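You operate a simulated robot arm through the tools that you are given. There is no shell and no other tool. Be economical: measure what you need, move in short steps, check, and stop when the job is done.

You are at the controls of a simulated robot arm. One attempt, no reset.

JOB
Seat the green tub on the doser and dose the waiting mould with the shots printed on it.
Fine: gate open only to dose, closed after; carriage out; spill nothing.
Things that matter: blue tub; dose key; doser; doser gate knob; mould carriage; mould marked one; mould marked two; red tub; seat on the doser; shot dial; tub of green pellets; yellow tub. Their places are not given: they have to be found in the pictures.

It is judged by the outcome, as a careful person would: the job done as asked, and still so three seconds after it is handed in. It fails if anything else is knocked over, pushed out of place, dropped, spilled or broken.

ROBOT AND FRAMES
A 6-joint arm with a two-finger parallel gripper, fixed in place. Base frame: the origin is at the foot of the arm, x ahead of it, y to its left, z up; the work surface is at about z = 0. Units: mm, degrees, N and s.
With the tool pointing down near the work surface it reaches from about 140 to 580 mm from the base axis. Its first joint turns from -66.0 to 66.0 degrees. Payload 2.1 kg.
The TCP is the grasp point between the finger pads, 30 mm short of the fingertips. In the tool frame z runs along the fingers and y along their closing line. Largest opening 94 mm; finger width 28, thickness 10; the body of the gripper, 50 by 96 mm, starts 55 mm behind the TCP.
Orientation is that of the tool frame in the base frame, as a unit quaternion [w, x, y, z]. With the fingers straight down and closing along the base's y, the tool's x points along the base's -x, its y along +y and its z along -z.

CONTROLS
- The arm moves only by the tool drive_tool. Its argument "steps" is a list of rows, each an object of numbers (a shift or turn left out is 0, a gripper value left out holds the last): "claw": the finger opening in mm, from 0 to 94; "dx", "dy", "dz": the shift along the tool's x, y, z in mm; "ax", "ay", "az": the turn, a rotation vector about the tool's x, y, z in degrees. In form: [{"claw": .., "dx": .., "dy": .., "dz": .., "ax": .., "ay": .., "az": ..}, ...]. A call has 1 to 12 rows; each row is the pose to reach, as a shift and turn from the pose commanded when the call began, along the tool's axes at that moment. A row lasts 0.2 s, in which the tool goes at most 50 mm and 8.6 degrees; a call with a longer step from one row to the next is refused whole, and so is a gripper value outside its range. A pose out of reach is approached as far as the arm can. The call stops where the force on the tool passes 40 N (or 10 N more than at its start, if that is more) or the arm is blocked; 0.2 s more then pass. The fingers move at their own pace (about 72 mm/s each) and stop on an object; they squeeze with about 27 N. The grip force told is the motor's: it shows also when the fingers shut on nothing. Time passes only in rows, and 0.2 s behind the last, so rows that repeat a pose let the fingers close. The reply holds the time, the measured pose of the TCP, the force on the tool along the base axes, the opening and the grip force, in the units named above and with some noise, with the torque about the TCP (base axes, N m) and any sound that the robot's microphone picked up.
- Cameras (640 x 400 px; columns grow to the right, rows downward): "scene" is fixed at [47.5, -357.3, 500]; the picture's right is [0.86, -0.51, 0.00], its down [-0.26, -0.44, -0.86] and it looks along [0.44, 0.74, -0.51] (base axes); focal length 264 px, centre (320, 200). "wrist" rides on the gripper at [76, 14, -102] in the tool frame; the picture's right is [-0.18, 0.98, 0.00], its down [-0.75, -0.14, -0.64] and it looks along [-0.63, -0.12, 0.77] (tool axes); focal length 243 px, centre (320, 200).
- capture(camera): a new picture of that camera. The clock stands still meanwhile.
- measure_at(camera, pixels): there is no depth. For up to 12 entries [column, row, z] of the newest picture of that camera ("zoom" is the newest enlarged one), the place [x, y] in the base frame at which the ray of that pixel passes the height z, good to about 2 mm, but the place of the scene camera against the robot may be out by one fixed shift of up to 12 mm in any direction. The clock stands still meanwhile.
- enlarge(camera, box): a new picture of the part [left, top, right, bottom] of that camera's present view, enlarged. The clock stands still meanwhile.
- finish_job(): hands the job in; it is judged then, once.

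Work in short steps. Measure before you move; look again where a grasp or a placing could have gone wrong, and mend it. You have 80 turns and 46 pictures in all, those below and enlarged ones among them. Open the gripper and draw the arm clear of the work before you hand the job in, unless the task says otherwise; then end with one line.

The tools are called as name(argument=value, ...) on one line, values as JSON. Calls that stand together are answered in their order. drive_tool: Moves the arm, as the interface text tells. Its arguments: {"type":"object","properties":{"steps":{"type":"array","items":{"type":"object","properties":{"claw":{"type":"number"},"dx":{"type":"number"},"dy":{"type":"number"},"dz":{"type":"number"},"ax":{"type":"number"},"ay":{"type":"number"},"az":{"type":"number"}}}}},"required":["steps"]} The other tools are called the same way: capture (camera) takes a picture; measure_at (camera, pixels) gives the place at which the rays of pixels pass given heights; enlarge (camera, box) takes an enlarged picture of a part of a camera's view; finish_job () hands the job in.

At the start:

```text
time: 0.0
eef_pos: [300.5, 129.8, 388.3]
tool_rot: [0.0, 0.002, 1.0, 0.0]
ft_force: [0.4, 0.4, -0.3]
wrist_torque: [-0.01, -0.01, 0.01]
gripper_width: 94.1
finger_force: 0.1
```

scene: 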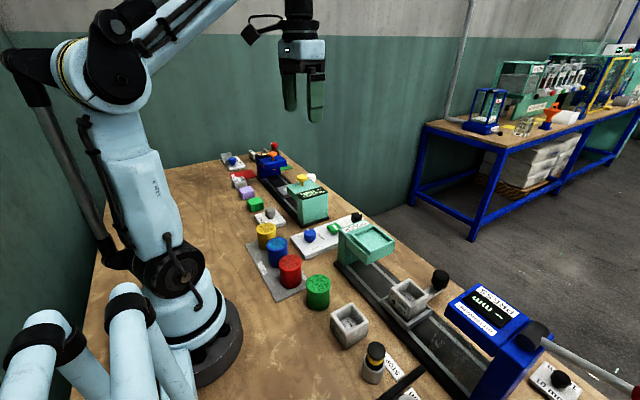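
wrist: 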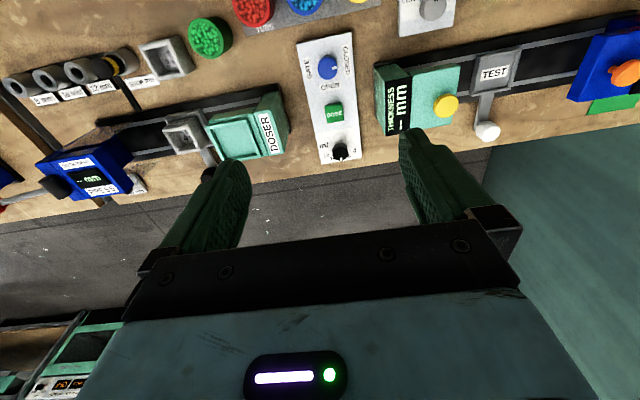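

The scene shows the tubs near (265-318, 235-290), the doser at (365,240), and the panel with knobs at (320,235). I enlarge these parts to read them.

enlarge(camera="scene", box=[240, 190, 400, 290])

enlarge(camera="scene", box=[300, 240, 480, 400])

enlarge(camera="wrist", box=[100, 0, 400, 190])

```text
4.00 times, centred on (320, 240) of scene
```

zoom: 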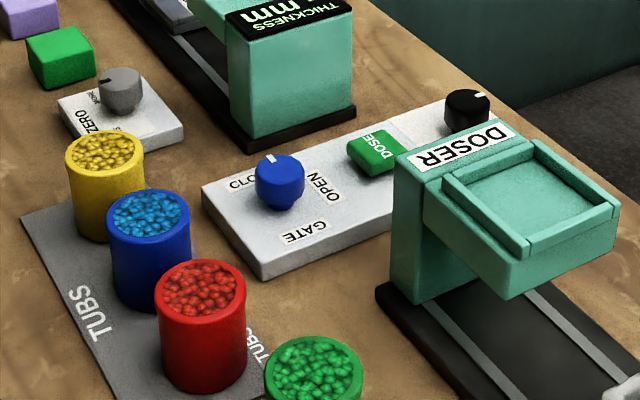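

```text
2.50 times, centred on (390, 320) of scene
```

zoom: 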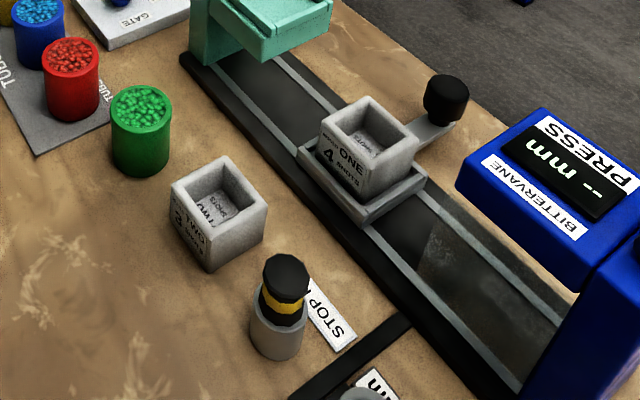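

```text
2.11 times, centred on (250, 95) of wrist
```

zoom: 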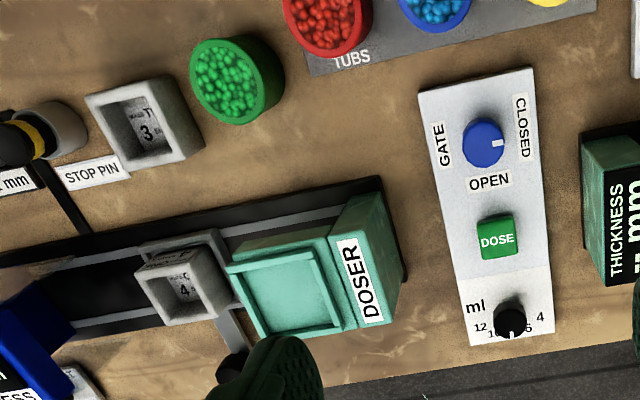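

Mould ONE (4 shots) is in the carriage, mould TWO (3 shots) stands on the bench. I measure key places using the wrist zoom.

measure_at(camera="zoom", pixels=[[237, 80, 45], [255, 122, 0], [484, 142, 30], [497, 237, 25], [510, 322, 30], [286, 288, 90], [183, 285, 50], [235, 360, 40], [380, 178, 0], [407, 280, 0], [419, 92, 10], [532, 67, 10]])

measure_at(camera="scene", pixels=[[318, 283, 45], [318, 306, 0], [310, 235, 30], [333, 229, 25], [356, 217, 30], [372, 238, 90], [409, 290, 50], [440, 279, 40]])

```text
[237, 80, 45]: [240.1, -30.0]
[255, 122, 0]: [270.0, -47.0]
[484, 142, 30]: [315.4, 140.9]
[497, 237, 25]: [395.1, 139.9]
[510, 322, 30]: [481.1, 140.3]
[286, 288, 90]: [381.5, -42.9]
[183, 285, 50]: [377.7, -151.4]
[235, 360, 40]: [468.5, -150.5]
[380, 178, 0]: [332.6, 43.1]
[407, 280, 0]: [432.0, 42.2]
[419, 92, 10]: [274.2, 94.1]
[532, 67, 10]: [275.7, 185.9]
```

```text
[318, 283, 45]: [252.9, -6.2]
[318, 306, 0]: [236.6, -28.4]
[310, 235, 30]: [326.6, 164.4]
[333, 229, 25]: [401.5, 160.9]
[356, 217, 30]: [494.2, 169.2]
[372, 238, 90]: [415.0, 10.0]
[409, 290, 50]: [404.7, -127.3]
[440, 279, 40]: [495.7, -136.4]
```

I shift the arm to look closely at the moulds and the doser.

drive_tool(steps=[{"dx": 8, "dy": -37, "dz": 6}, {"dx": 16, "dy": -74, "dz": 12}, {"dx": 24, "dy": -111, "dz": 18}, {"dx": 32, "dy": -148, "dz": 24}, {"dx": 40, "dy": -185, "dz": 30}, {"dx": 50, "dy": -220, "dz": 38}])

capture(camera="wrist")

```text
time: 1.4
eef_pos: [248.8, -91.4, 350.9]
tool_rot: [0.0, 0.0, 1.0, 0.0]
ft_force: [-0.3, 0.4, -0.3]
wrist_torque: [-0.03, 0.03, 0.01]
gripper_width: 94.2
finger_force: 0.1
```

```text
40 pictures are left
```

wrist: 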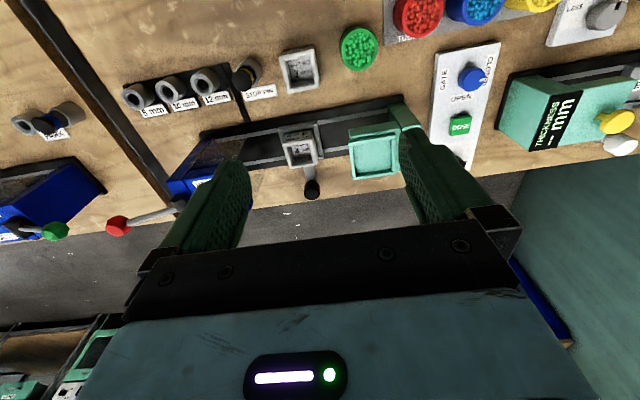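

I enlarge the moulds and the doser region.

enlarge(camera="wrist", box=[220, 30, 420, 200])

enlarge(camera="wrist", box=[270, 120, 340, 200])

enlarge(camera="scene", box=[380, 265, 450, 335])

```text
2.35 times, centred on (320, 115) of wrist
```

zoom: 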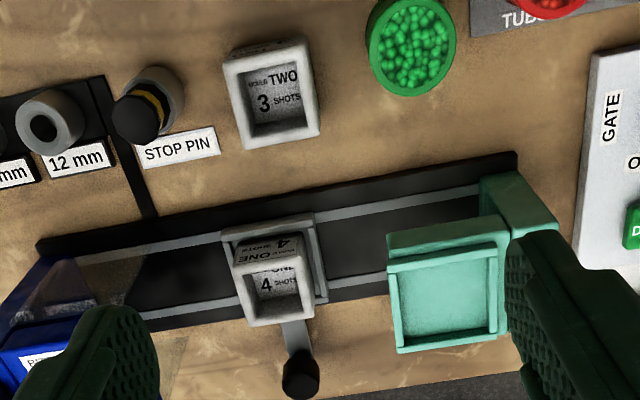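

```text
5.00 times, centred on (305, 160) of wrist
```

zoom: 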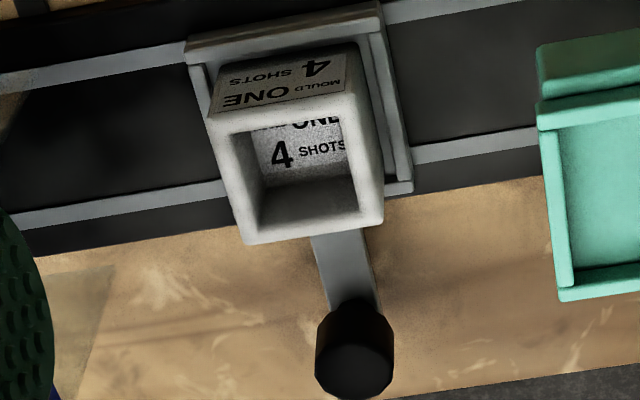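

```text
5.71 times, centred on (415, 300) of scene
```

zoom: 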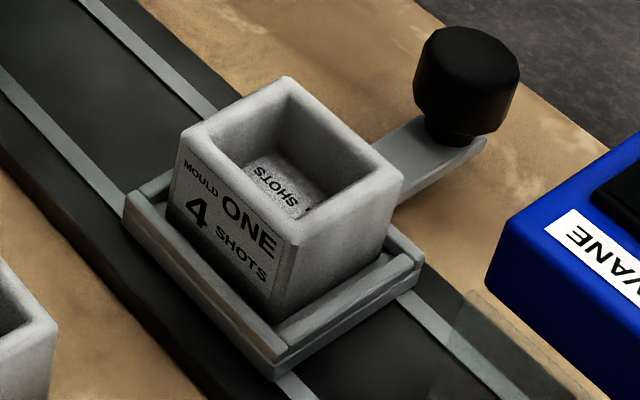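

Mould ONE reads "4 SHOTS". Next I read the dial and gate in the scene view.

enlarge(camera="scene", box=[295, 200, 375, 260])

drive_tool(steps=[{"dx": 8, "dy": 40, "dz": 12}, {"dx": 16, "dy": 80, "dz": 25}, {"dx": 24, "dy": 120, "dz": 38}, {"dx": 32, "dy": 160, "dz": 52}, {"dx": 40, "dy": 200, "dz": 66}, {"dx": 45, "dy": 230, "dz": 80}])

capture(camera="wrist")

```text
6.67 times, centred on (335, 230) of scene
```

zoom: 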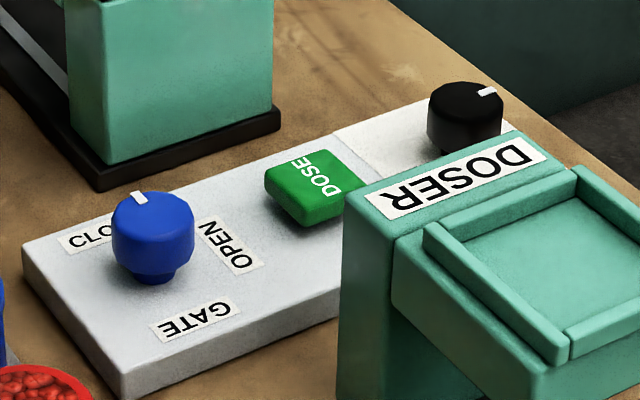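

```text
time: 2.8
eef_pos: [204.6, 141.7, 270.9]
tool_rot: [0.001, 0.0, 1.0, 0.0]
ft_force: [0.4, -0.3, 0.3]
wrist_torque: [0.0, -0.01, 0.0]
gripper_width: 94.0
finger_force: 0.1
```

```text
35 pictures are left
```

wrist: 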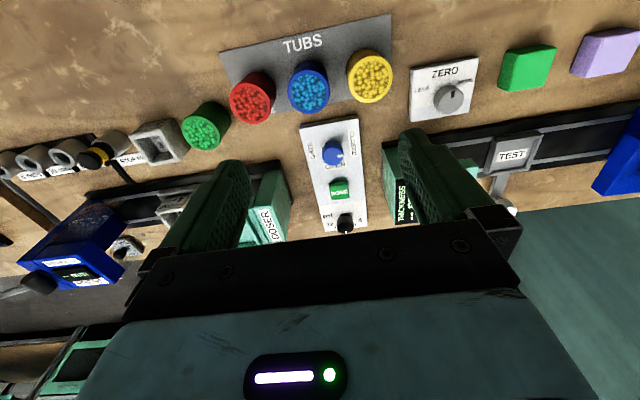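

The panel lies at (335,180) between the fingers; I enlarge it.

enlarge(camera="wrist", box=[290, 110, 390, 240])

enlarge(camera="wrist", box=[315, 195, 375, 240])

```text
3.08 times, centred on (340, 175) of wrist
```

zoom: 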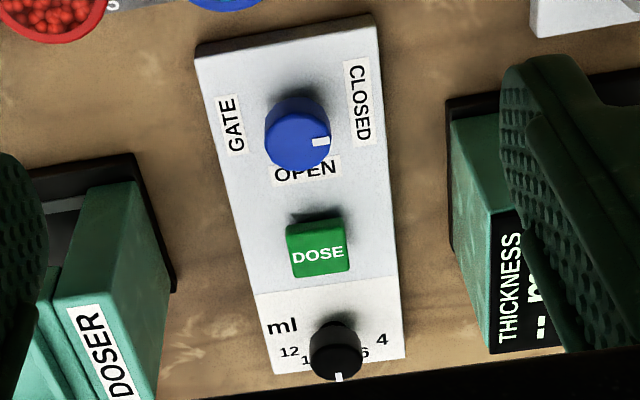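

```text
8.89 times, centred on (345, 218) of wrist
```

zoom: 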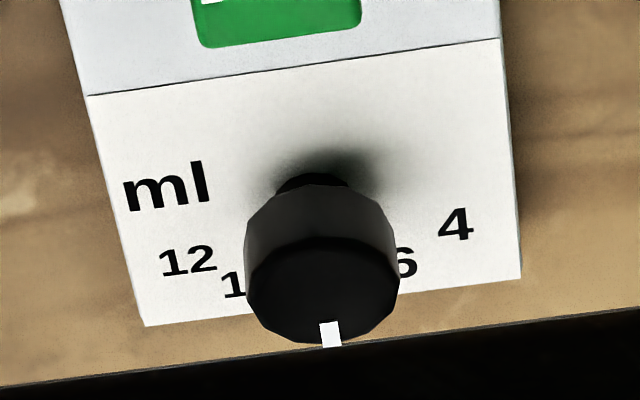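

The gate points to CLOSED and the dial to 8 ml with no call to change it. I go above the green tub to measure it closely.

drive_tool(steps=[{"dx": -10, "dy": -40, "dz": 10}, {"dx": -20, "dy": -80, "dz": 20}, {"dx": -30, "dy": -120, "dz": 30}, {"dx": -35, "dy": -150, "dz": 40}, {"dx": -38, "dy": -174, "dz": 50}, {"dx": -38, "dy": -174, "dz": 70}])

capture(camera="wrist")

enlarge(camera="scene", box=[290, 260, 350, 320])

```text
time: 4.2
eef_pos: [242.7, -33.4, 200.1]
tool_rot: [0.0, 0.0, 1.0, -0.001]
ft_force: [-0.1, 0.3, 0.0]
wrist_torque: [0.0, 0.02, 0.0]
gripper_width: 94.3
finger_force: 0.1
```

```text
32 pictures are left
```

wrist: 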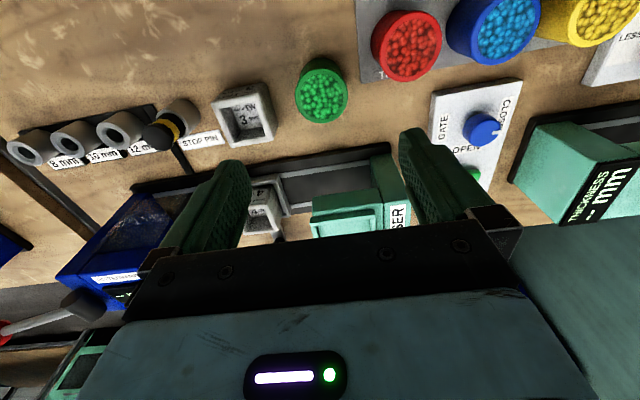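

```text
6.67 times, centred on (320, 290) of scene
```

zoom: 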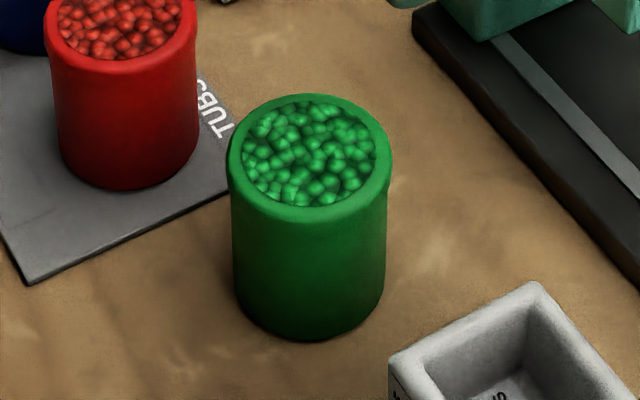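

measure_at(camera="zoom", pixels=[[310, 157, 40], [310, 157, 50], [310, 157, 60], [310, 281, 0], [228, 155, 50], [392, 155, 50]])

measure_at(camera="wrist", pixels=[[322, 95, 40], [322, 95, 50], [322, 95, 60], [295, 95, 50], [349, 95, 50], [322, 123, 50], [322, 70, 50], [318, 64, 0], [322, 123, 0], [255, 100, 40], [400, 240, 80], [344, 215, 80]])

enlarge(camera="wrist", box=[200, 40, 440, 190])

```text
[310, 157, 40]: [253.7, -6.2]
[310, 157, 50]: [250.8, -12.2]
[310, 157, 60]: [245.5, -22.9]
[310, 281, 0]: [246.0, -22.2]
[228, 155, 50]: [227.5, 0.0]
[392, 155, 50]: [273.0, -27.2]
```

```text
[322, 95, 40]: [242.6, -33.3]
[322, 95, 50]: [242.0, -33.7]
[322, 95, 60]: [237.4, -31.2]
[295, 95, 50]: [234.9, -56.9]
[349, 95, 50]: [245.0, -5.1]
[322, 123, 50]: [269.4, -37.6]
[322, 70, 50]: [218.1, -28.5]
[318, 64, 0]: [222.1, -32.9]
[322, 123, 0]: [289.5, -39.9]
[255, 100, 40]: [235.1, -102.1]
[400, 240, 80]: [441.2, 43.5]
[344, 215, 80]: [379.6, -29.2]
```

```text
2.67 times, centred on (320, 115) of wrist
```

zoom: 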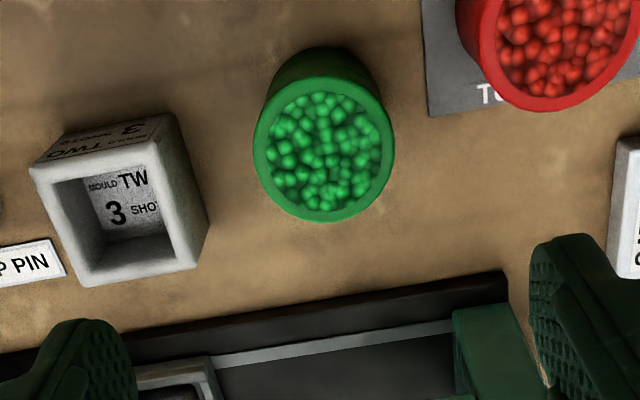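

The green tub is centred about (242,-33), about 52 mm wide and 55 high. Now I look at the doser seat from nearer.

drive_tool(steps=[{"dx": -30, "dy": 0, "dz": -25}, {"dx": -60, "dy": 0, "dz": -50}, {"dx": -88, "dy": -4, "dz": -50}])

enlarge(camera="wrist", box=[200, 60, 440, 210])

enlarge(camera="scene", box=[325, 200, 465, 310])

```text
time: 5.0
eef_pos: [330.5, -37.8, 250.6]
tool_rot: [-0.001, 0.001, 1.0, 0.0]
ft_force: [-0.5, -0.4, 0.7]
wrist_torque: [0.0, 0.0, 0.03]
gripper_width: 94.1
finger_force: 0.1
```

```text
2.67 times, centred on (320, 135) of wrist
```

zoom: 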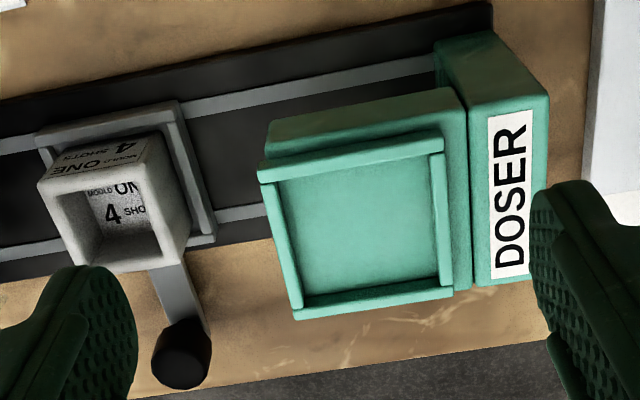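

```text
3.64 times, centred on (395, 255) of scene
```

zoom: 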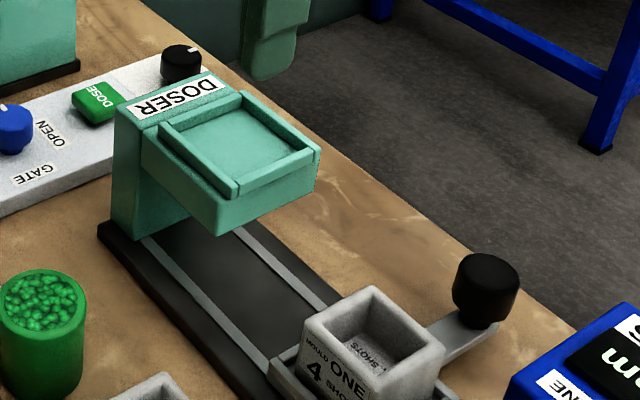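

Seat centre comes out near (384,-31), border top near z=108, with about 57 mm inside. I go above the green tub with claw 68 and check the alignment.

drive_tool(steps=[{"claw": 68, "dx": 44, "dy": 2}, {"dx": 88, "dy": 5}, {"dx": 88, "dy": 5, "dz": 45}, {"dx": 88, "dy": 5, "dz": 90}, {"dx": 88, "dy": 5, "dz": 120}, {"dx": 88, "dy": 5, "dz": 120}])

capture(camera="wrist")

```text
time: 6.4
eef_pos: [242.6, -31.9, 130.9]
tool_rot: [0.0, 0.001, 1.0, 0.001]
ft_force: [-0.4, 0.1, -0.2]
wrist_torque: [0.0, 0.0, 0.01]
gripper_width: 67.9
finger_force: 0.1
```

```text
27 pictures are left
```

wrist: 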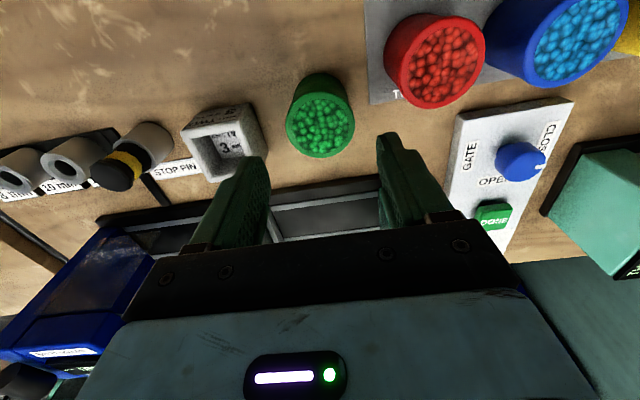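

The rim centre at (320,125) puts the tub at about (241.5,-32). I descend to z=45 and grip.

drive_tool(steps=[{"dx": 1, "dz": 25}, {"dx": 1, "dz": 50}, {"dx": 1, "dz": 70}, {"dx": 1, "dz": 86}, {"dx": 1, "dz": 86, "claw": 40}, {"dx": 1, "dz": 86, "claw": 40}, {"dx": 1, "dz": 86, "claw": 40}])

```text
time: 8.0
eef_pos: [241.9, -32.9, 44.0]
tool_rot: [0.0, 0.002, 1.0, 0.0]
ft_force: [-0.1, 0.3, -1.0]
wrist_torque: [-0.01, 0.02, -0.01]
gripper_width: 50.1
finger_force: 26.8
```

Gripped at 50 mm with 27 N. I lift gently.

drive_tool(steps=[{"dz": -8}, {"dz": -20}, {"dz": -40}, {"dz": -60}, {"dz": -80}, {"dz": -100}, {"dz": -120}, {"dz": -138}, {"dz": -148}, {"dz": -152}])

capture(camera="wrist")

```text
time: 10.2
eef_pos: [240.5, -33.1, 197.0]
tool_rot: [0.001, 0.0, 1.0, 0.0]
ft_force: [0.4, -0.2, -0.8]
wrist_torque: [0.03, -0.02, 0.04]
gripper_width: 49.9
finger_force: 27.2
```

```text
26 pictures are left
```

wrist: 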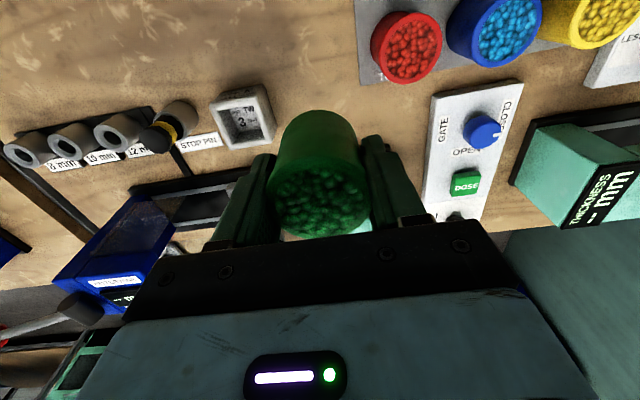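

The tub hangs straight. I carry it over the seat.

drive_tool(steps=[{"dx": -8}, {"dx": -24, "dy": 0.5}, {"dx": -46, "dy": 1}, {"dx": -68, "dy": 1}, {"dx": -90, "dy": 2}, {"dx": -112, "dy": 2}, {"dx": -130, "dy": 2}, {"dx": -140, "dy": 2}, {"dx": -143, "dy": 2}, {"dx": -143, "dy": 2}])

capture(camera="wrist")

enlarge(camera="scene", box=[320, 160, 440, 270])

```text
time: 12.4
eef_pos: [384.1, -30.3, 196.6]
tool_rot: [0.0, 0.0, 1.0, 0.0]
ft_force: [-0.3, 0.0, -1.2]
wrist_torque: [0.0, 0.02, -0.05]
gripper_width: 50.0
finger_force: 26.9
```

```text
25 pictures are left
```

wrist: 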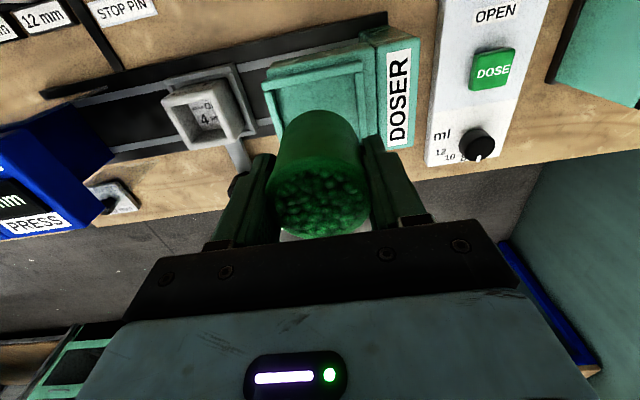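

```text
3.64 times, centred on (380, 215) of scene
```

zoom: 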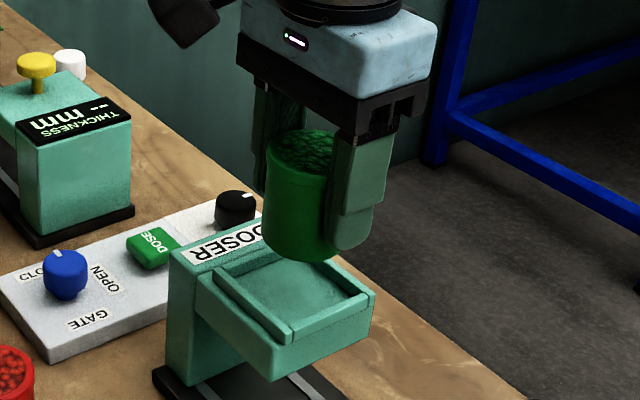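

The tub's bottom is centred above the seat within a couple of mm. I lower to just above the borders and look.

drive_tool(steps=[{"dz": 8}, {"dz": 18}, {"dz": 28}, {"dz": 33}, {"dz": 33}])

enlarge(camera="wrist", box=[240, 40, 440, 240])

enlarge(camera="scene", box=[330, 180, 430, 280])

```text
time: 13.6
eef_pos: [384.1, -29.7, 163.8]
tool_rot: [0.0, 0.002, 1.0, 0.0]
ft_force: [0.3, 0.4, -1.5]
wrist_torque: [0.01, 0.0, 0.01]
gripper_width: 50.0
finger_force: 27.6
```

```text
2.00 times, centred on (340, 140) of wrist
```

zoom: 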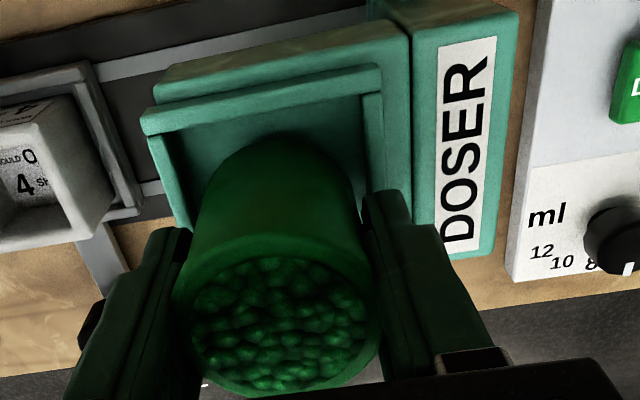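

```text
4.00 times, centred on (380, 230) of scene
```

zoom: 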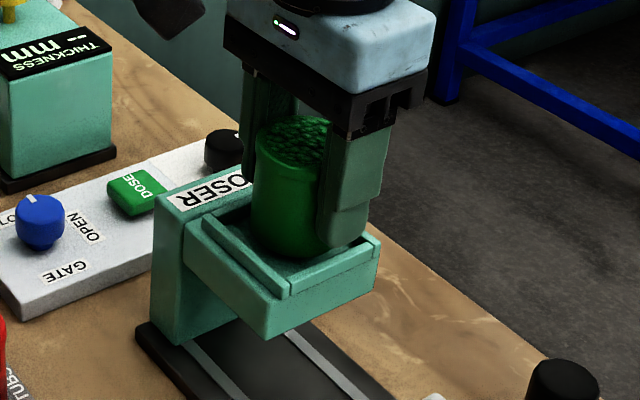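

The bottom lies centred between left and right borders. I go down in small steps, watching the force.

drive_tool(steps=[{"dz": 4}, {"dz": 8}, {"dz": 11}, {"dz": 13}])

enlarge(camera="scene", box=[330, 180, 430, 280])

```text
time: 14.6
eef_pos: [383.2, -30.2, 152.4]
tool_rot: [-0.001, 0.0, 1.0, 0.0]
ft_force: [0.0, 0.5, 6.3]
wrist_torque: [0.04, -0.02, -0.02]
gripper_width: 50.3
finger_force: 27.3
stopped in row 4: the force on the tool passed its limit at 47 N (the readings are from after the stop); the commanded pose is now the measured one
```

```text
4.00 times, centred on (380, 230) of scene
```

zoom: 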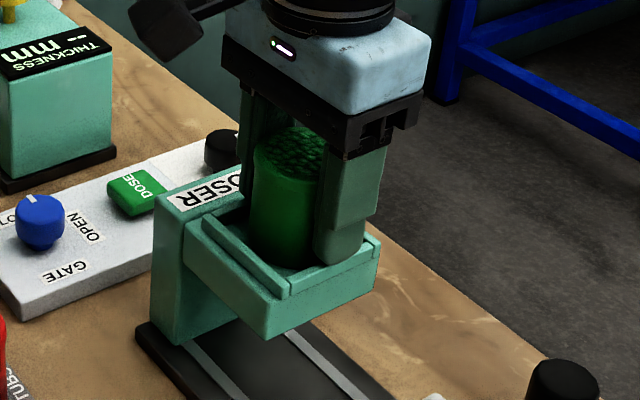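

Contact at z=152. I check whether it sits on the floor or on a border.

enlarge(camera="wrist", box=[260, 50, 420, 170])

enlarge(camera="scene", box=[370, 215, 430, 265])

```text
3.33 times, centred on (340, 110) of wrist
```

zoom: 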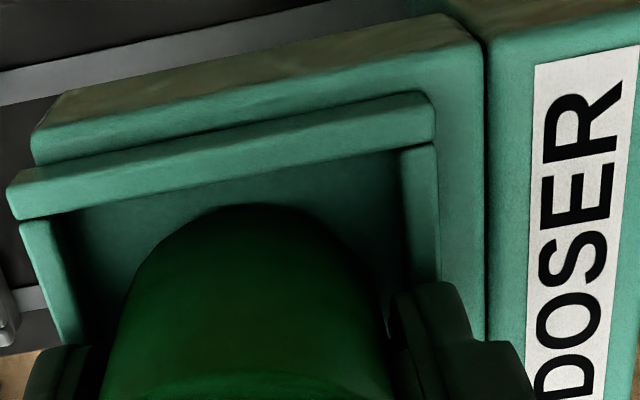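

```text
8.00 times, centred on (400, 240) of scene
```

zoom: 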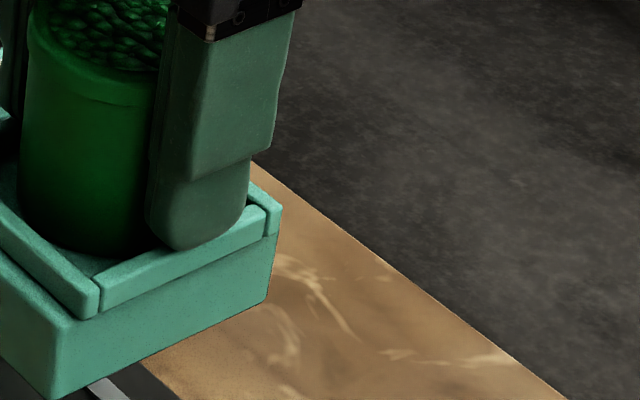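

Gaps to the near border look free on all visible sides, with a dark contact line, but the tub is slightly to +x. I ease up 2 mm, shift 1.5 mm to -x, and press down again to compare the contact height.

drive_tool(steps=[{"dz": -2}, {"dz": -2, "dx": 1.5}, {"dz": 0, "dx": 1.5}, {"dz": 1, "dx": 1.5}, {"dz": 1, "dx": 1.5}])

```text
time: 15.8
eef_pos: [383.4, -31.2, 150.8]
tool_rot: [0.0, 0.0, 1.0, 0.0]
ft_force: [0.1, 1.3, 6.1]
wrist_torque: [-0.06, -0.07, -0.01]
gripper_width: 50.2
finger_force: 27.1
stopped in row 5: the force on the tool passed its limit at 43 N (the readings are from after the stop); the commanded pose is now the measured one
```

Contact repeats stiffly, so the tub is on the seat floor. I open the fingers a little and look.

drive_tool(steps=[{"claw": 56}, {"claw": 62}, {"claw": 62}])

enlarge(camera="scene", box=[335, 185, 425, 265])

```text
time: 16.6
eef_pos: [383.2, -29.6, 152.4]
tool_rot: [0.0, 0.0, 1.0, 0.001]
ft_force: [-2.2, 16.4, 18.2]
wrist_torque: [-0.05, -0.06, 0.15]
gripper_width: 52.5
finger_force: 0.0
```

```text
5.00 times, centred on (380, 225) of scene
```

zoom: 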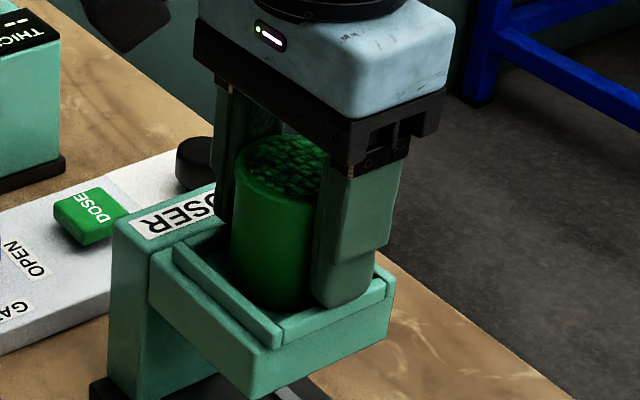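

The opening stopped at 52.5 with sideways force: a fingertip is bearing against the seat border. I raise a few mm with the claw unloaded, then look.

drive_tool(steps=[{"claw": 53}, {"claw": 53, "dz": -2}, {"claw": 53, "dz": -5}, {"claw": 54, "dz": -8}, {"claw": 54, "dz": -8}])

enlarge(camera="scene", box=[335, 185, 425, 265])

```text
time: 17.8
eef_pos: [383.0, -30.2, 159.5]
tool_rot: [0.0, 0.002, 1.0, 0.0]
ft_force: [0.2, -0.6, -0.2]
wrist_torque: [0.01, 0.03, -0.02]
gripper_width: 53.9
finger_force: 0.0
```

```text
5.00 times, centred on (380, 225) of scene
```

zoom: 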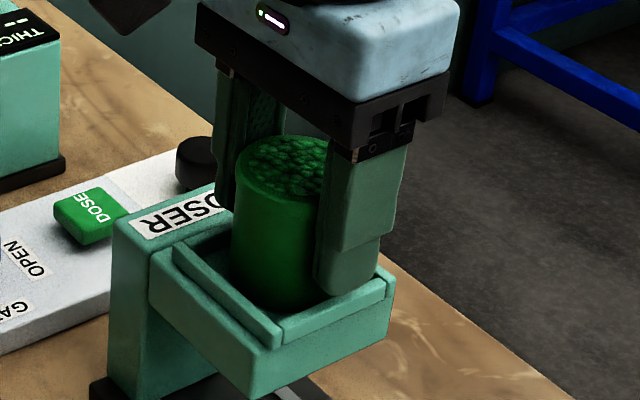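

The tub stayed put and forces are zero. I open wider above the borders and rise straight up.

drive_tool(steps=[{"claw": 60, "dz": -2}, {"claw": 68, "dz": -4}, {"claw": 70, "dz": -4}, {"claw": 70, "dz": -20}, {"claw": 70, "dz": -45}, {"claw": 70, "dz": -75}, {"claw": 70, "dz": -105}])

capture(camera="wrist")

enlarge(camera="scene", box=[335, 185, 425, 265])

```text
time: 19.4
eef_pos: [381.9, -31.1, 265.8]
tool_rot: [-0.001, 0.001, 1.0, 0.0]
ft_force: [0.7, 0.9, -0.1]
wrist_torque: [-0.02, -0.01, 0.0]
gripper_width: 70.0
finger_force: 0.1
```

```text
16 pictures are left
```

wrist: 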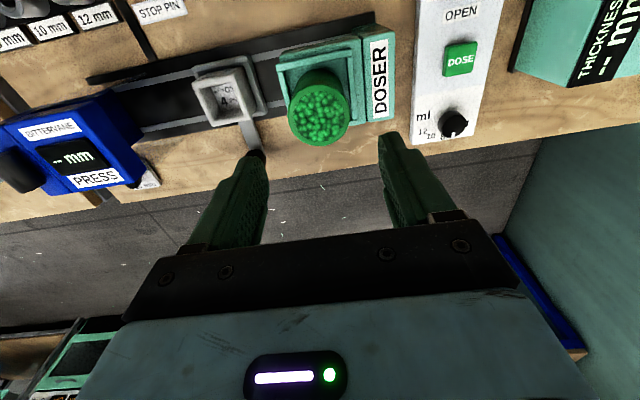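

```text
5.00 times, centred on (380, 225) of scene
```

zoom: 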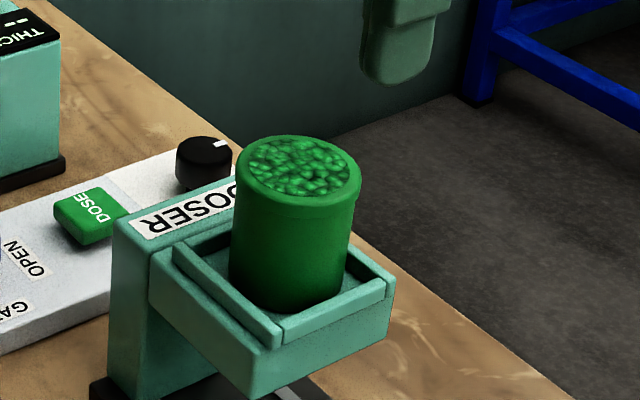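

The tub is seated upright. For the carriage knob (about (481,-154), top z≈48) the wrist camera must stay clear of the tub, so I turn the tool about its axis while moving toward the knob.

drive_tool(steps=[{"az": 8.5, "dx": -10, "dy": -10}, {"az": 17, "dx": -20, "dy": -20}, {"az": 25.5, "dx": -30, "dy": -30}, {"az": 34, "dx": -40, "dy": -40}, {"az": 42.5, "dx": -50, "dy": -50}, {"az": 51, "dx": -60, "dy": -60}, {"az": 59.5, "dx": -70, "dy": -70}, {"az": 68, "dx": -80, "dy": -80}, {"az": 76.5, "dx": -90, "dy": -95}, {"az": 85, "dx": -98, "dy": -110}, {"az": 90, "dx": -98, "dy": -123}, {"az": 90, "dx": -98, "dy": -123}])

```text
time: 22.0
eef_pos: [481.4, -153.9, 264.5]
tool_rot: [0.0, 0.709, 0.706, 0.0]
ft_force: [-0.1, 0.4, 0.0]
wrist_torque: [-0.02, 0.03, -0.02]
gripper_width: 70.2
finger_force: 0.0
```

The turn is reachable; I continue the other 90°.

drive_tool(steps=[{"az": 8.5}, {"az": 17}, {"az": 25.5}, {"az": 34}, {"az": 42.5}, {"az": 51}, {"az": 59.5}, {"az": 68}, {"az": 76.5}, {"az": 85}, {"az": 90}, {"az": 90}])

capture(camera="wrist")

```text
time: 24.6
eef_pos: [481.1, -153.2, 264.6]
tool_rot: [0.0, 1.0, -0.002, 0.001]
ft_force: [0.8, -0.7, 0.5]
wrist_torque: [-0.04, 0.04, 0.01]
gripper_width: 69.9
finger_force: 0.0
```

```text
14 pictures are left
```

wrist: 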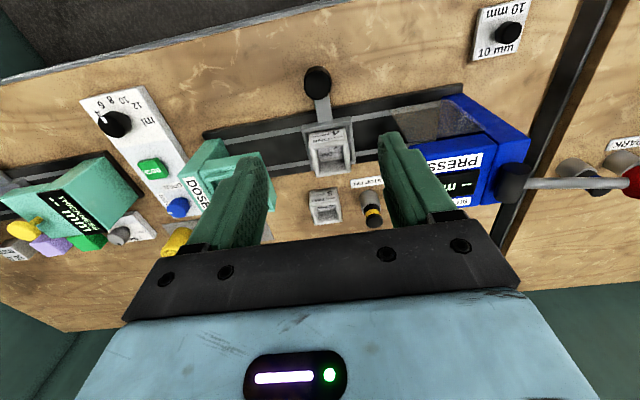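

The knob top shows at (317,82), i.e. about (479,-149). I descend around it with claw 70.

drive_tool(steps=[{"dx": -1.5, "dy": -3, "dz": 40}, {"dx": -1.5, "dy": -3, "dz": 80}, {"dx": -1.5, "dy": -3, "dz": 120}, {"dx": -1.5, "dy": -3, "dz": 150}])

capture(camera="wrist")

```text
time: 25.6
eef_pos: [479.0, -150.5, 114.9]
tool_rot: [0.0, 1.0, -0.001, 0.001]
ft_force: [-0.4, 0.3, 0.7]
wrist_torque: [-0.04, 0.01, -0.02]
gripper_width: 70.1
finger_force: 0.1
```

```text
13 pictures are left
```

wrist: 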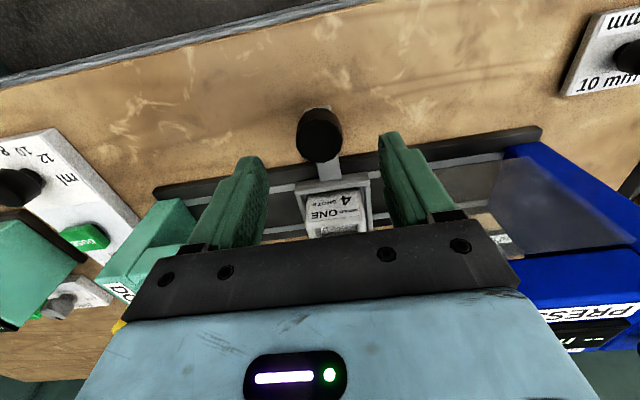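

Knob centre reads about (476,-149). I descend to z=50 and close on it.

drive_tool(steps=[{"dx": -2.5, "dy": -1, "dz": 30}, {"dx": -2.5, "dy": -1, "dz": 55}, {"dx": -2.5, "dy": -1, "dz": 67}, {"dx": -2.5, "dy": -1, "dz": 67, "claw": 50}, {"dx": -2.5, "dy": -1, "dz": 67, "claw": 20}, {"dx": -2.5, "dy": -1, "dz": 67, "claw": 20}, {"dx": -2.5, "dy": -1, "dz": 67, "claw": 20}])

```text
time: 27.2
eef_pos: [477.1, -152.0, 46.4]
tool_rot: [0.0, 1.0, -0.001, 0.0]
ft_force: [-0.8, 0.5, -11.3]
wrist_torque: [-0.39, -0.13, -0.01]
gripper_width: 33.9
finger_force: 44.9
```

Gripped at 34 mm. I slide the carriage toward the doser, mostly in even steps.

drive_tool(steps=[{"dy": -4}, {"dy": -12}, {"dy": -24}, {"dy": -36}, {"dy": -48}, {"dy": -60}, {"dy": -72}, {"dy": -84}, {"dy": -94}, {"dy": -102}, {"dy": -106}, {"dy": -108}])

capture(camera="scene")

```text
time: 29.8
eef_pos: [476.9, -59.2, 47.0]
tool_rot: [-0.002, 1.0, 0.003, 0.0]
ft_force: [16.5, 0.2, -32.1]
wrist_torque: [-0.54, -0.16, -0.04]
gripper_width: 34.1
finger_force: 45.5
out of reach, approached as far as the arm can: row 9, 10, 11, 12
```

```text
12 pictures are left
```

scene: 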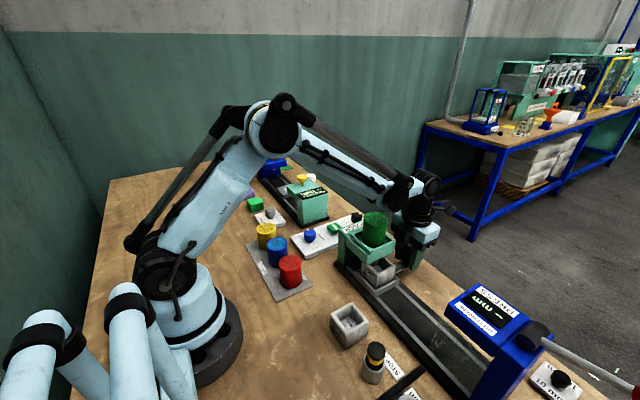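

A wrist limit stopped the slide at y=-59. I release the knob, turn back about 12°, and read the pose.

drive_tool(steps=[{"claw": 60}, {"claw": 60}, {"claw": 60, "az": -6}, {"claw": 60, "az": -12}, {"claw": 60, "az": -12}])

```text
time: 31.0
eef_pos: [475.7, -59.7, 48.5]
tool_rot: [0.0, 0.995, 0.104, 0.0]
ft_force: [0.0, 0.5, 0.8]
wrist_torque: [-0.01, 0.0, 0.0]
gripper_width: 60.1
finger_force: 0.0
```

Released cleanly with no force. I regrip the knob and slide on in +y up to about the seat centre, watching for the end stop.

drive_tool(steps=[{"claw": 20}, {"claw": 20}, {"claw": 20}, {"claw": 20, "dx": 1.25, "dy": -5.9}, {"claw": 20, "dx": 2.5, "dy": -11.7}, {"claw": 20, "dx": 3.7, "dy": -17.6}, {"claw": 20, "dx": 4.8, "dy": -22.5}, {"claw": 20, "dx": 5.4, "dy": -25.4}, {"claw": 20, "dx": 5.4, "dy": -25.4}])

enlarge(camera="scene", box=[325, 210, 445, 310])

```text
time: 33.0
eef_pos: [475.9, -34.1, 48.1]
tool_rot: [-0.001, 0.994, 0.105, 0.0]
ft_force: [0.2, 0.9, -11.9]
wrist_torque: [-0.32, -0.54, 0.6]
gripper_width: 33.0
finger_force: 45.3
```

```text
4.00 times, centred on (385, 260) of scene
```

zoom: 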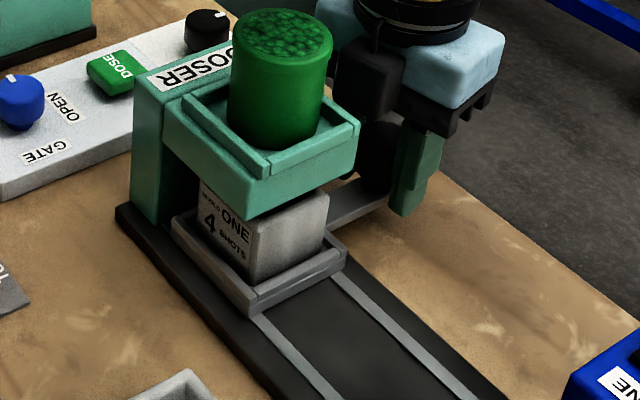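

Carriage is near the doser centre. I push on gently to find the end stop.

drive_tool(steps=[{"dx": 0.6, "dy": -2.9}, {"dx": 1.2, "dy": -5.8}, {"dx": 1.9, "dy": -8.8}, {"dx": 2.5, "dy": -11.7}])

```text
time: 33.9
eef_pos: [476.1, -29.8, 48.0]
tool_rot: [0.005, 0.995, 0.099, 0.0]
ft_force: [3.9, -3.2, -1.8]
wrist_torque: [0.6, 0.63, 0.12]
gripper_width: 33.0
finger_force: 44.7
stopped in row 4: the force on the tool passed its limit at 44 N (the readings are from after the stop); the commanded pose is now the measured one
```

The end stop is at y≈-30: the mould sits under the doser. I release and rise.

drive_tool(steps=[{"claw": 55}, {"claw": 60}, {"claw": 60, "dz": -40}, {"claw": 60, "dz": -85}, {"claw": 60, "dz": -130}, {"claw": 60, "dz": -175}, {"claw": 60, "dz": -215}, {"claw": 60, "dz": -215, "az": -8.5}, {"claw": 60, "dz": -215, "az": -17}, {"claw": 60, "dz": -215, "az": -25.5}, {"claw": 60, "dz": -215, "az": -34}, {"claw": 60, "dz": -215, "az": -42.5}])

enlarge(camera="scene", box=[325, 210, 445, 310])

```text
time: 36.5
eef_pos: [476.0, -27.9, 263.5]
tool_rot: [0.005, 0.891, 0.455, -0.003]
ft_force: [1.1, 0.3, -0.4]
wrist_torque: [0.03, -0.01, 0.02]
gripper_width: 59.9
finger_force: 0.0
```

```text
4.00 times, centred on (385, 260) of scene
```

zoom: 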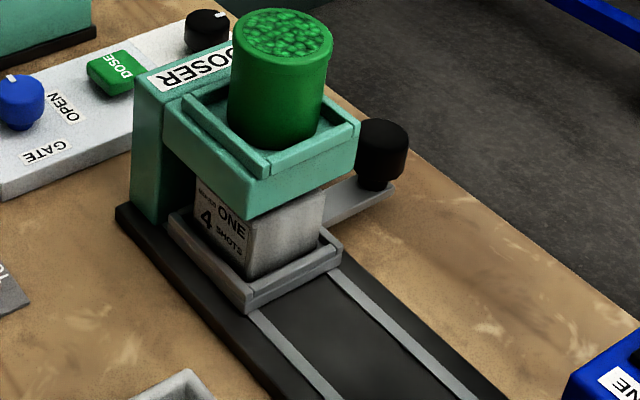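

The carriage with the mould is fully under the doser. I go over the gate knob, turning the tool back.

drive_tool(steps=[{"az": -8.5, "dx": 3.5, "dy": -19}, {"az": -17, "dx": 7, "dy": -38}, {"az": -25.5, "dx": 10.5, "dy": -57}, {"az": -34, "dx": 14, "dy": -76}, {"az": -42.5, "dx": 17.5, "dy": -95}, {"az": -51, "dx": 21, "dy": -114}, {"az": -59.5, "dx": 24.5, "dy": -133}, {"az": -68, "dx": 28, "dy": -152}, {"az": -76.5, "dx": 31.5, "dy": -171}, {"az": -85, "dx": 35, "dy": -190}, {"az": -93.5, "dx": 38.5, "dy": -210}, {"az": -102, "dx": 42, "dy": -229.6}])

```text
time: 39.1
eef_pos: [314.9, 140.3, 261.9]
tool_rot: [0.002, 0.207, 0.978, -0.004]
ft_force: [-0.4, 0.1, 0.7]
wrist_torque: [0.0, -0.03, 0.0]
gripper_width: 60.1
finger_force: 0.1
```

I finish the turn and descend to z≈130 to look at the panel.

drive_tool(steps=[{"az": -8, "dz": 35}, {"az": -16, "dz": 70}, {"az": -24, "dz": 105}, {"az": -24, "dz": 130}, {"az": -24, "dz": 130}])

capture(camera="wrist")

```text
time: 40.3
eef_pos: [315.9, 141.0, 132.2]
tool_rot: [0.0, -0.001, 1.0, -0.005]
ft_force: [0.4, 0.0, 0.0]
wrist_torque: [0.04, 0.02, 0.0]
gripper_width: 60.0
finger_force: 0.0
```

```text
9 pictures are left
```

wrist: 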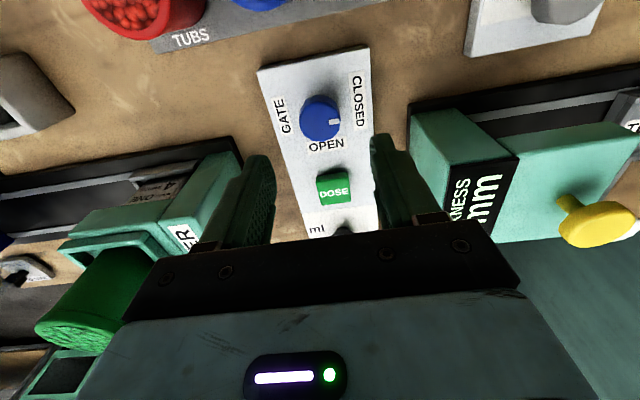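

The gate knob top is at (322,122), i.e. about (314,141), 34 mm wide. I descend to z≈52 and grip it.

drive_tool(steps=[{"dx": 1.5, "dz": 35}, {"dx": 1.5, "dz": 60}, {"dx": 1.5, "dz": 75}, {"dx": 1.5, "dz": 79}, {"dx": 1.5, "dz": 79, "claw": 20}, {"dx": 1.5, "dz": 79, "claw": 20}, {"dx": 1.5, "dz": 79, "claw": 20}])

```text
time: 41.9
eef_pos: [314.6, 139.3, 53.2]
tool_rot: [0.0, 0.0, 1.0, -0.003]
ft_force: [-1.4, 10.2, -17.9]
wrist_torque: [0.77, -0.19, -0.03]
gripper_width: 33.5
finger_force: 44.9
```

Gripped at 33.5 mm; a +10 N side force says centre is ~1 mm to +y. I ease that way and turn clockwise 90° from CLOSED to OPEN.

drive_tool(steps=[{"dy": 1}, {"dy": 1, "az": 8}, {"dy": 1, "az": 16}, {"dy": 1, "az": 24}, {"dy": 1, "az": 32}, {"dy": 1, "az": 40}, {"dy": 1, "az": 48}, {"dy": 1, "az": 56}, {"dy": 1, "az": 64}, {"dy": 1, "az": 72}, {"dy": 1, "az": 80}, {"dy": 1, "az": 88}])

enlarge(camera="scene", box=[285, 200, 365, 260])

```text
time: 44.5
eef_pos: [316.2, 140.3, 52.1]
tool_rot: [0.004, 0.696, 0.718, -0.002]
ft_force: [17.5, 26.3, -3.3]
wrist_torque: [-0.64, 0.57, 0.01]
gripper_width: 33.8
finger_force: 44.9
```

```text
6.67 times, centred on (325, 230) of scene
```

zoom: 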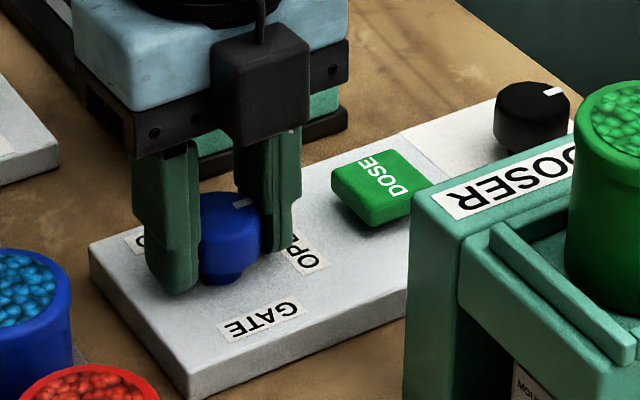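

The pointer now points to OPEN. I add the last 2°, release, rise, and check.

drive_tool(steps=[{"az": 2}, {"az": 2}, {"az": 2, "claw": 50}, {"az": 2, "claw": 56}, {"az": 2, "claw": 56, "dz": -20}, {"az": 2, "claw": 56, "dz": -60}, {"az": 2, "claw": 56, "dz": -90}])

enlarge(camera="scene", box=[285, 200, 365, 260])

```text
time: 46.1
eef_pos: [313.3, 141.2, 141.5]
tool_rot: [0.004, 0.708, 0.706, -0.004]
ft_force: [-0.2, 0.5, 0.6]
wrist_torque: [0.0, 0.0, 0.0]
gripper_width: 56.0
finger_force: 0.1
```

```text
6.67 times, centred on (325, 230) of scene
```

zoom: 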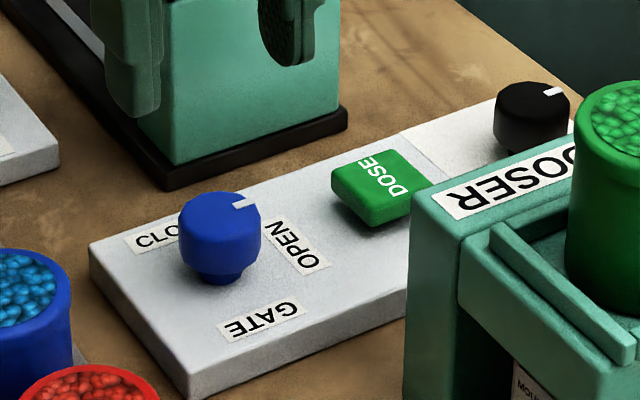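

The gate points to OPEN. I move over the DOSE key, close the fingers and turn back so the camera is clear of the thickness box.

drive_tool(steps=[{"az": -8.5, "dy": 8, "claw": 0}, {"az": -17, "dy": 16}, {"az": -25.5, "dy": 24}, {"az": -34, "dy": 32}, {"az": -42.5, "dy": 40}, {"az": -51, "dy": 48}, {"az": -59.5, "dy": 56}, {"az": -68, "dy": 64}, {"az": -76.5, "dy": 72, "dx": -1}, {"az": -85, "dy": 80, "dx": -2}, {"az": -90, "dy": 80.7, "dx": -2.2}, {"az": -90, "dy": 80.7, "dx": -2.2, "dz": 20}])

capture(camera="wrist")

```text
time: 48.7
eef_pos: [393.9, 139.6, 121.1]
tool_rot: [0.0, 0.0, 1.0, -0.006]
ft_force: [0.3, 0.4, -0.2]
wrist_torque: [-0.02, 0.02, 0.01]
gripper_width: 0.0
finger_force: 26.8
```

```text
6 pictures are left
```

wrist: 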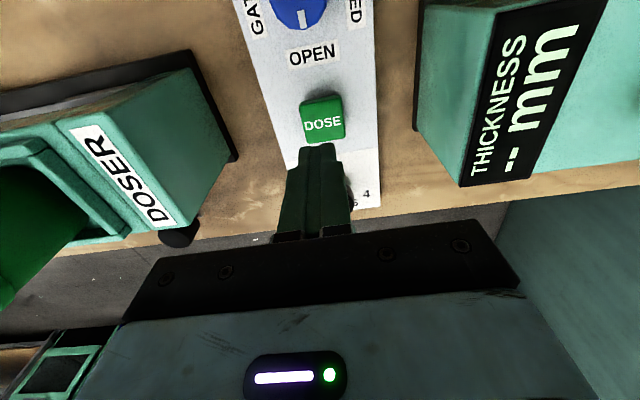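

The key lies at (323,120) right under the fingertips. I descend close to it, then press in small steps.

drive_tool(steps=[{"dz": 30}, {"dz": 50}, {"dz": 54}, {"dz": 56}, {"dz": 58}, {"dz": 60}])

```text
time: 50.1
eef_pos: [393.6, 139.2, 62.8]
tool_rot: [0.0, 0.001, 1.0, -0.004]
ft_force: [-0.8, 1.0, 3.2]
wrist_torque: [0.02, 0.02, 0.04]
gripper_width: 0.0
finger_force: 27.3
heard: click
```

One click heard with a 3 N force: first shot. I lift and wait.

drive_tool(steps=[{"dz": -6}, {"dz": -12}, {"dz": -12}, {"dz": -12}, {"dz": -12}])

enlarge(camera="scene", box=[335, 180, 435, 280])

```text
time: 51.3
eef_pos: [394.6, 137.7, 74.1]
tool_rot: [0.0, 0.001, 1.0, -0.006]
ft_force: [0.1, 0.0, 0.6]
wrist_torque: [0.0, 0.02, -0.01]
gripper_width: 0.0
finger_force: 27.5
```

```text
4.00 times, centred on (385, 230) of scene
```

zoom: 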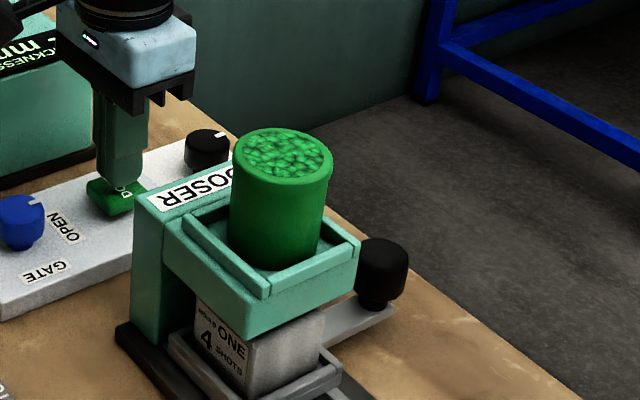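

No sign of spill; the key is up. I press the second time the same way and lift.

drive_tool(steps=[{"dz": 6}, {"dz": 8}, {"dz": 10}, {"dz": 12}, {"dz": 12}])

drive_tool(steps=[{"dz": -6}, {"dz": -12}, {"dz": -12}, {"dz": -12}, {"dz": -12}])

```text
time: 52.5
eef_pos: [395.0, 137.6, 61.9]
tool_rot: [0.0, 0.001, 1.0, -0.004]
ft_force: [-0.4, 0.8, 2.9]
wrist_torque: [0.05, 0.02, 0.02]
gripper_width: 0.0
finger_force: 27.0
heard: click
```

```text
time: 53.7
eef_pos: [394.8, 137.6, 75.0]
tool_rot: [0.0, 0.001, 1.0, -0.005]
ft_force: [-0.4, 0.4, 0.4]
wrist_torque: [-0.01, 0.03, -0.01]
gripper_width: 0.0
finger_force: 27.2
```

Second click heard. Third press.

drive_tool(steps=[{"dz": 6}, {"dz": 8}, {"dz": 10}, {"dz": 12}, {"dz": 12}])

drive_tool(steps=[{"dz": -6}, {"dz": -12}, {"dz": -12}, {"dz": -12}, {"dz": -12}])

```text
time: 54.9
eef_pos: [394.6, 136.7, 62.4]
tool_rot: [-0.001, 0.001, 1.0, -0.005]
ft_force: [0.3, -0.6, 1.7]
wrist_torque: [-0.02, -0.08, -0.03]
gripper_width: 0.0
finger_force: 27.0
heard: click
```

```text
time: 56.1
eef_pos: [394.7, 137.9, 75.8]
tool_rot: [0.0, 0.001, 1.0, -0.006]
ft_force: [-0.8, -0.1, 0.1]
wrist_torque: [-0.01, 0.02, 0.01]
gripper_width: 0.0
finger_force: 27.0
```

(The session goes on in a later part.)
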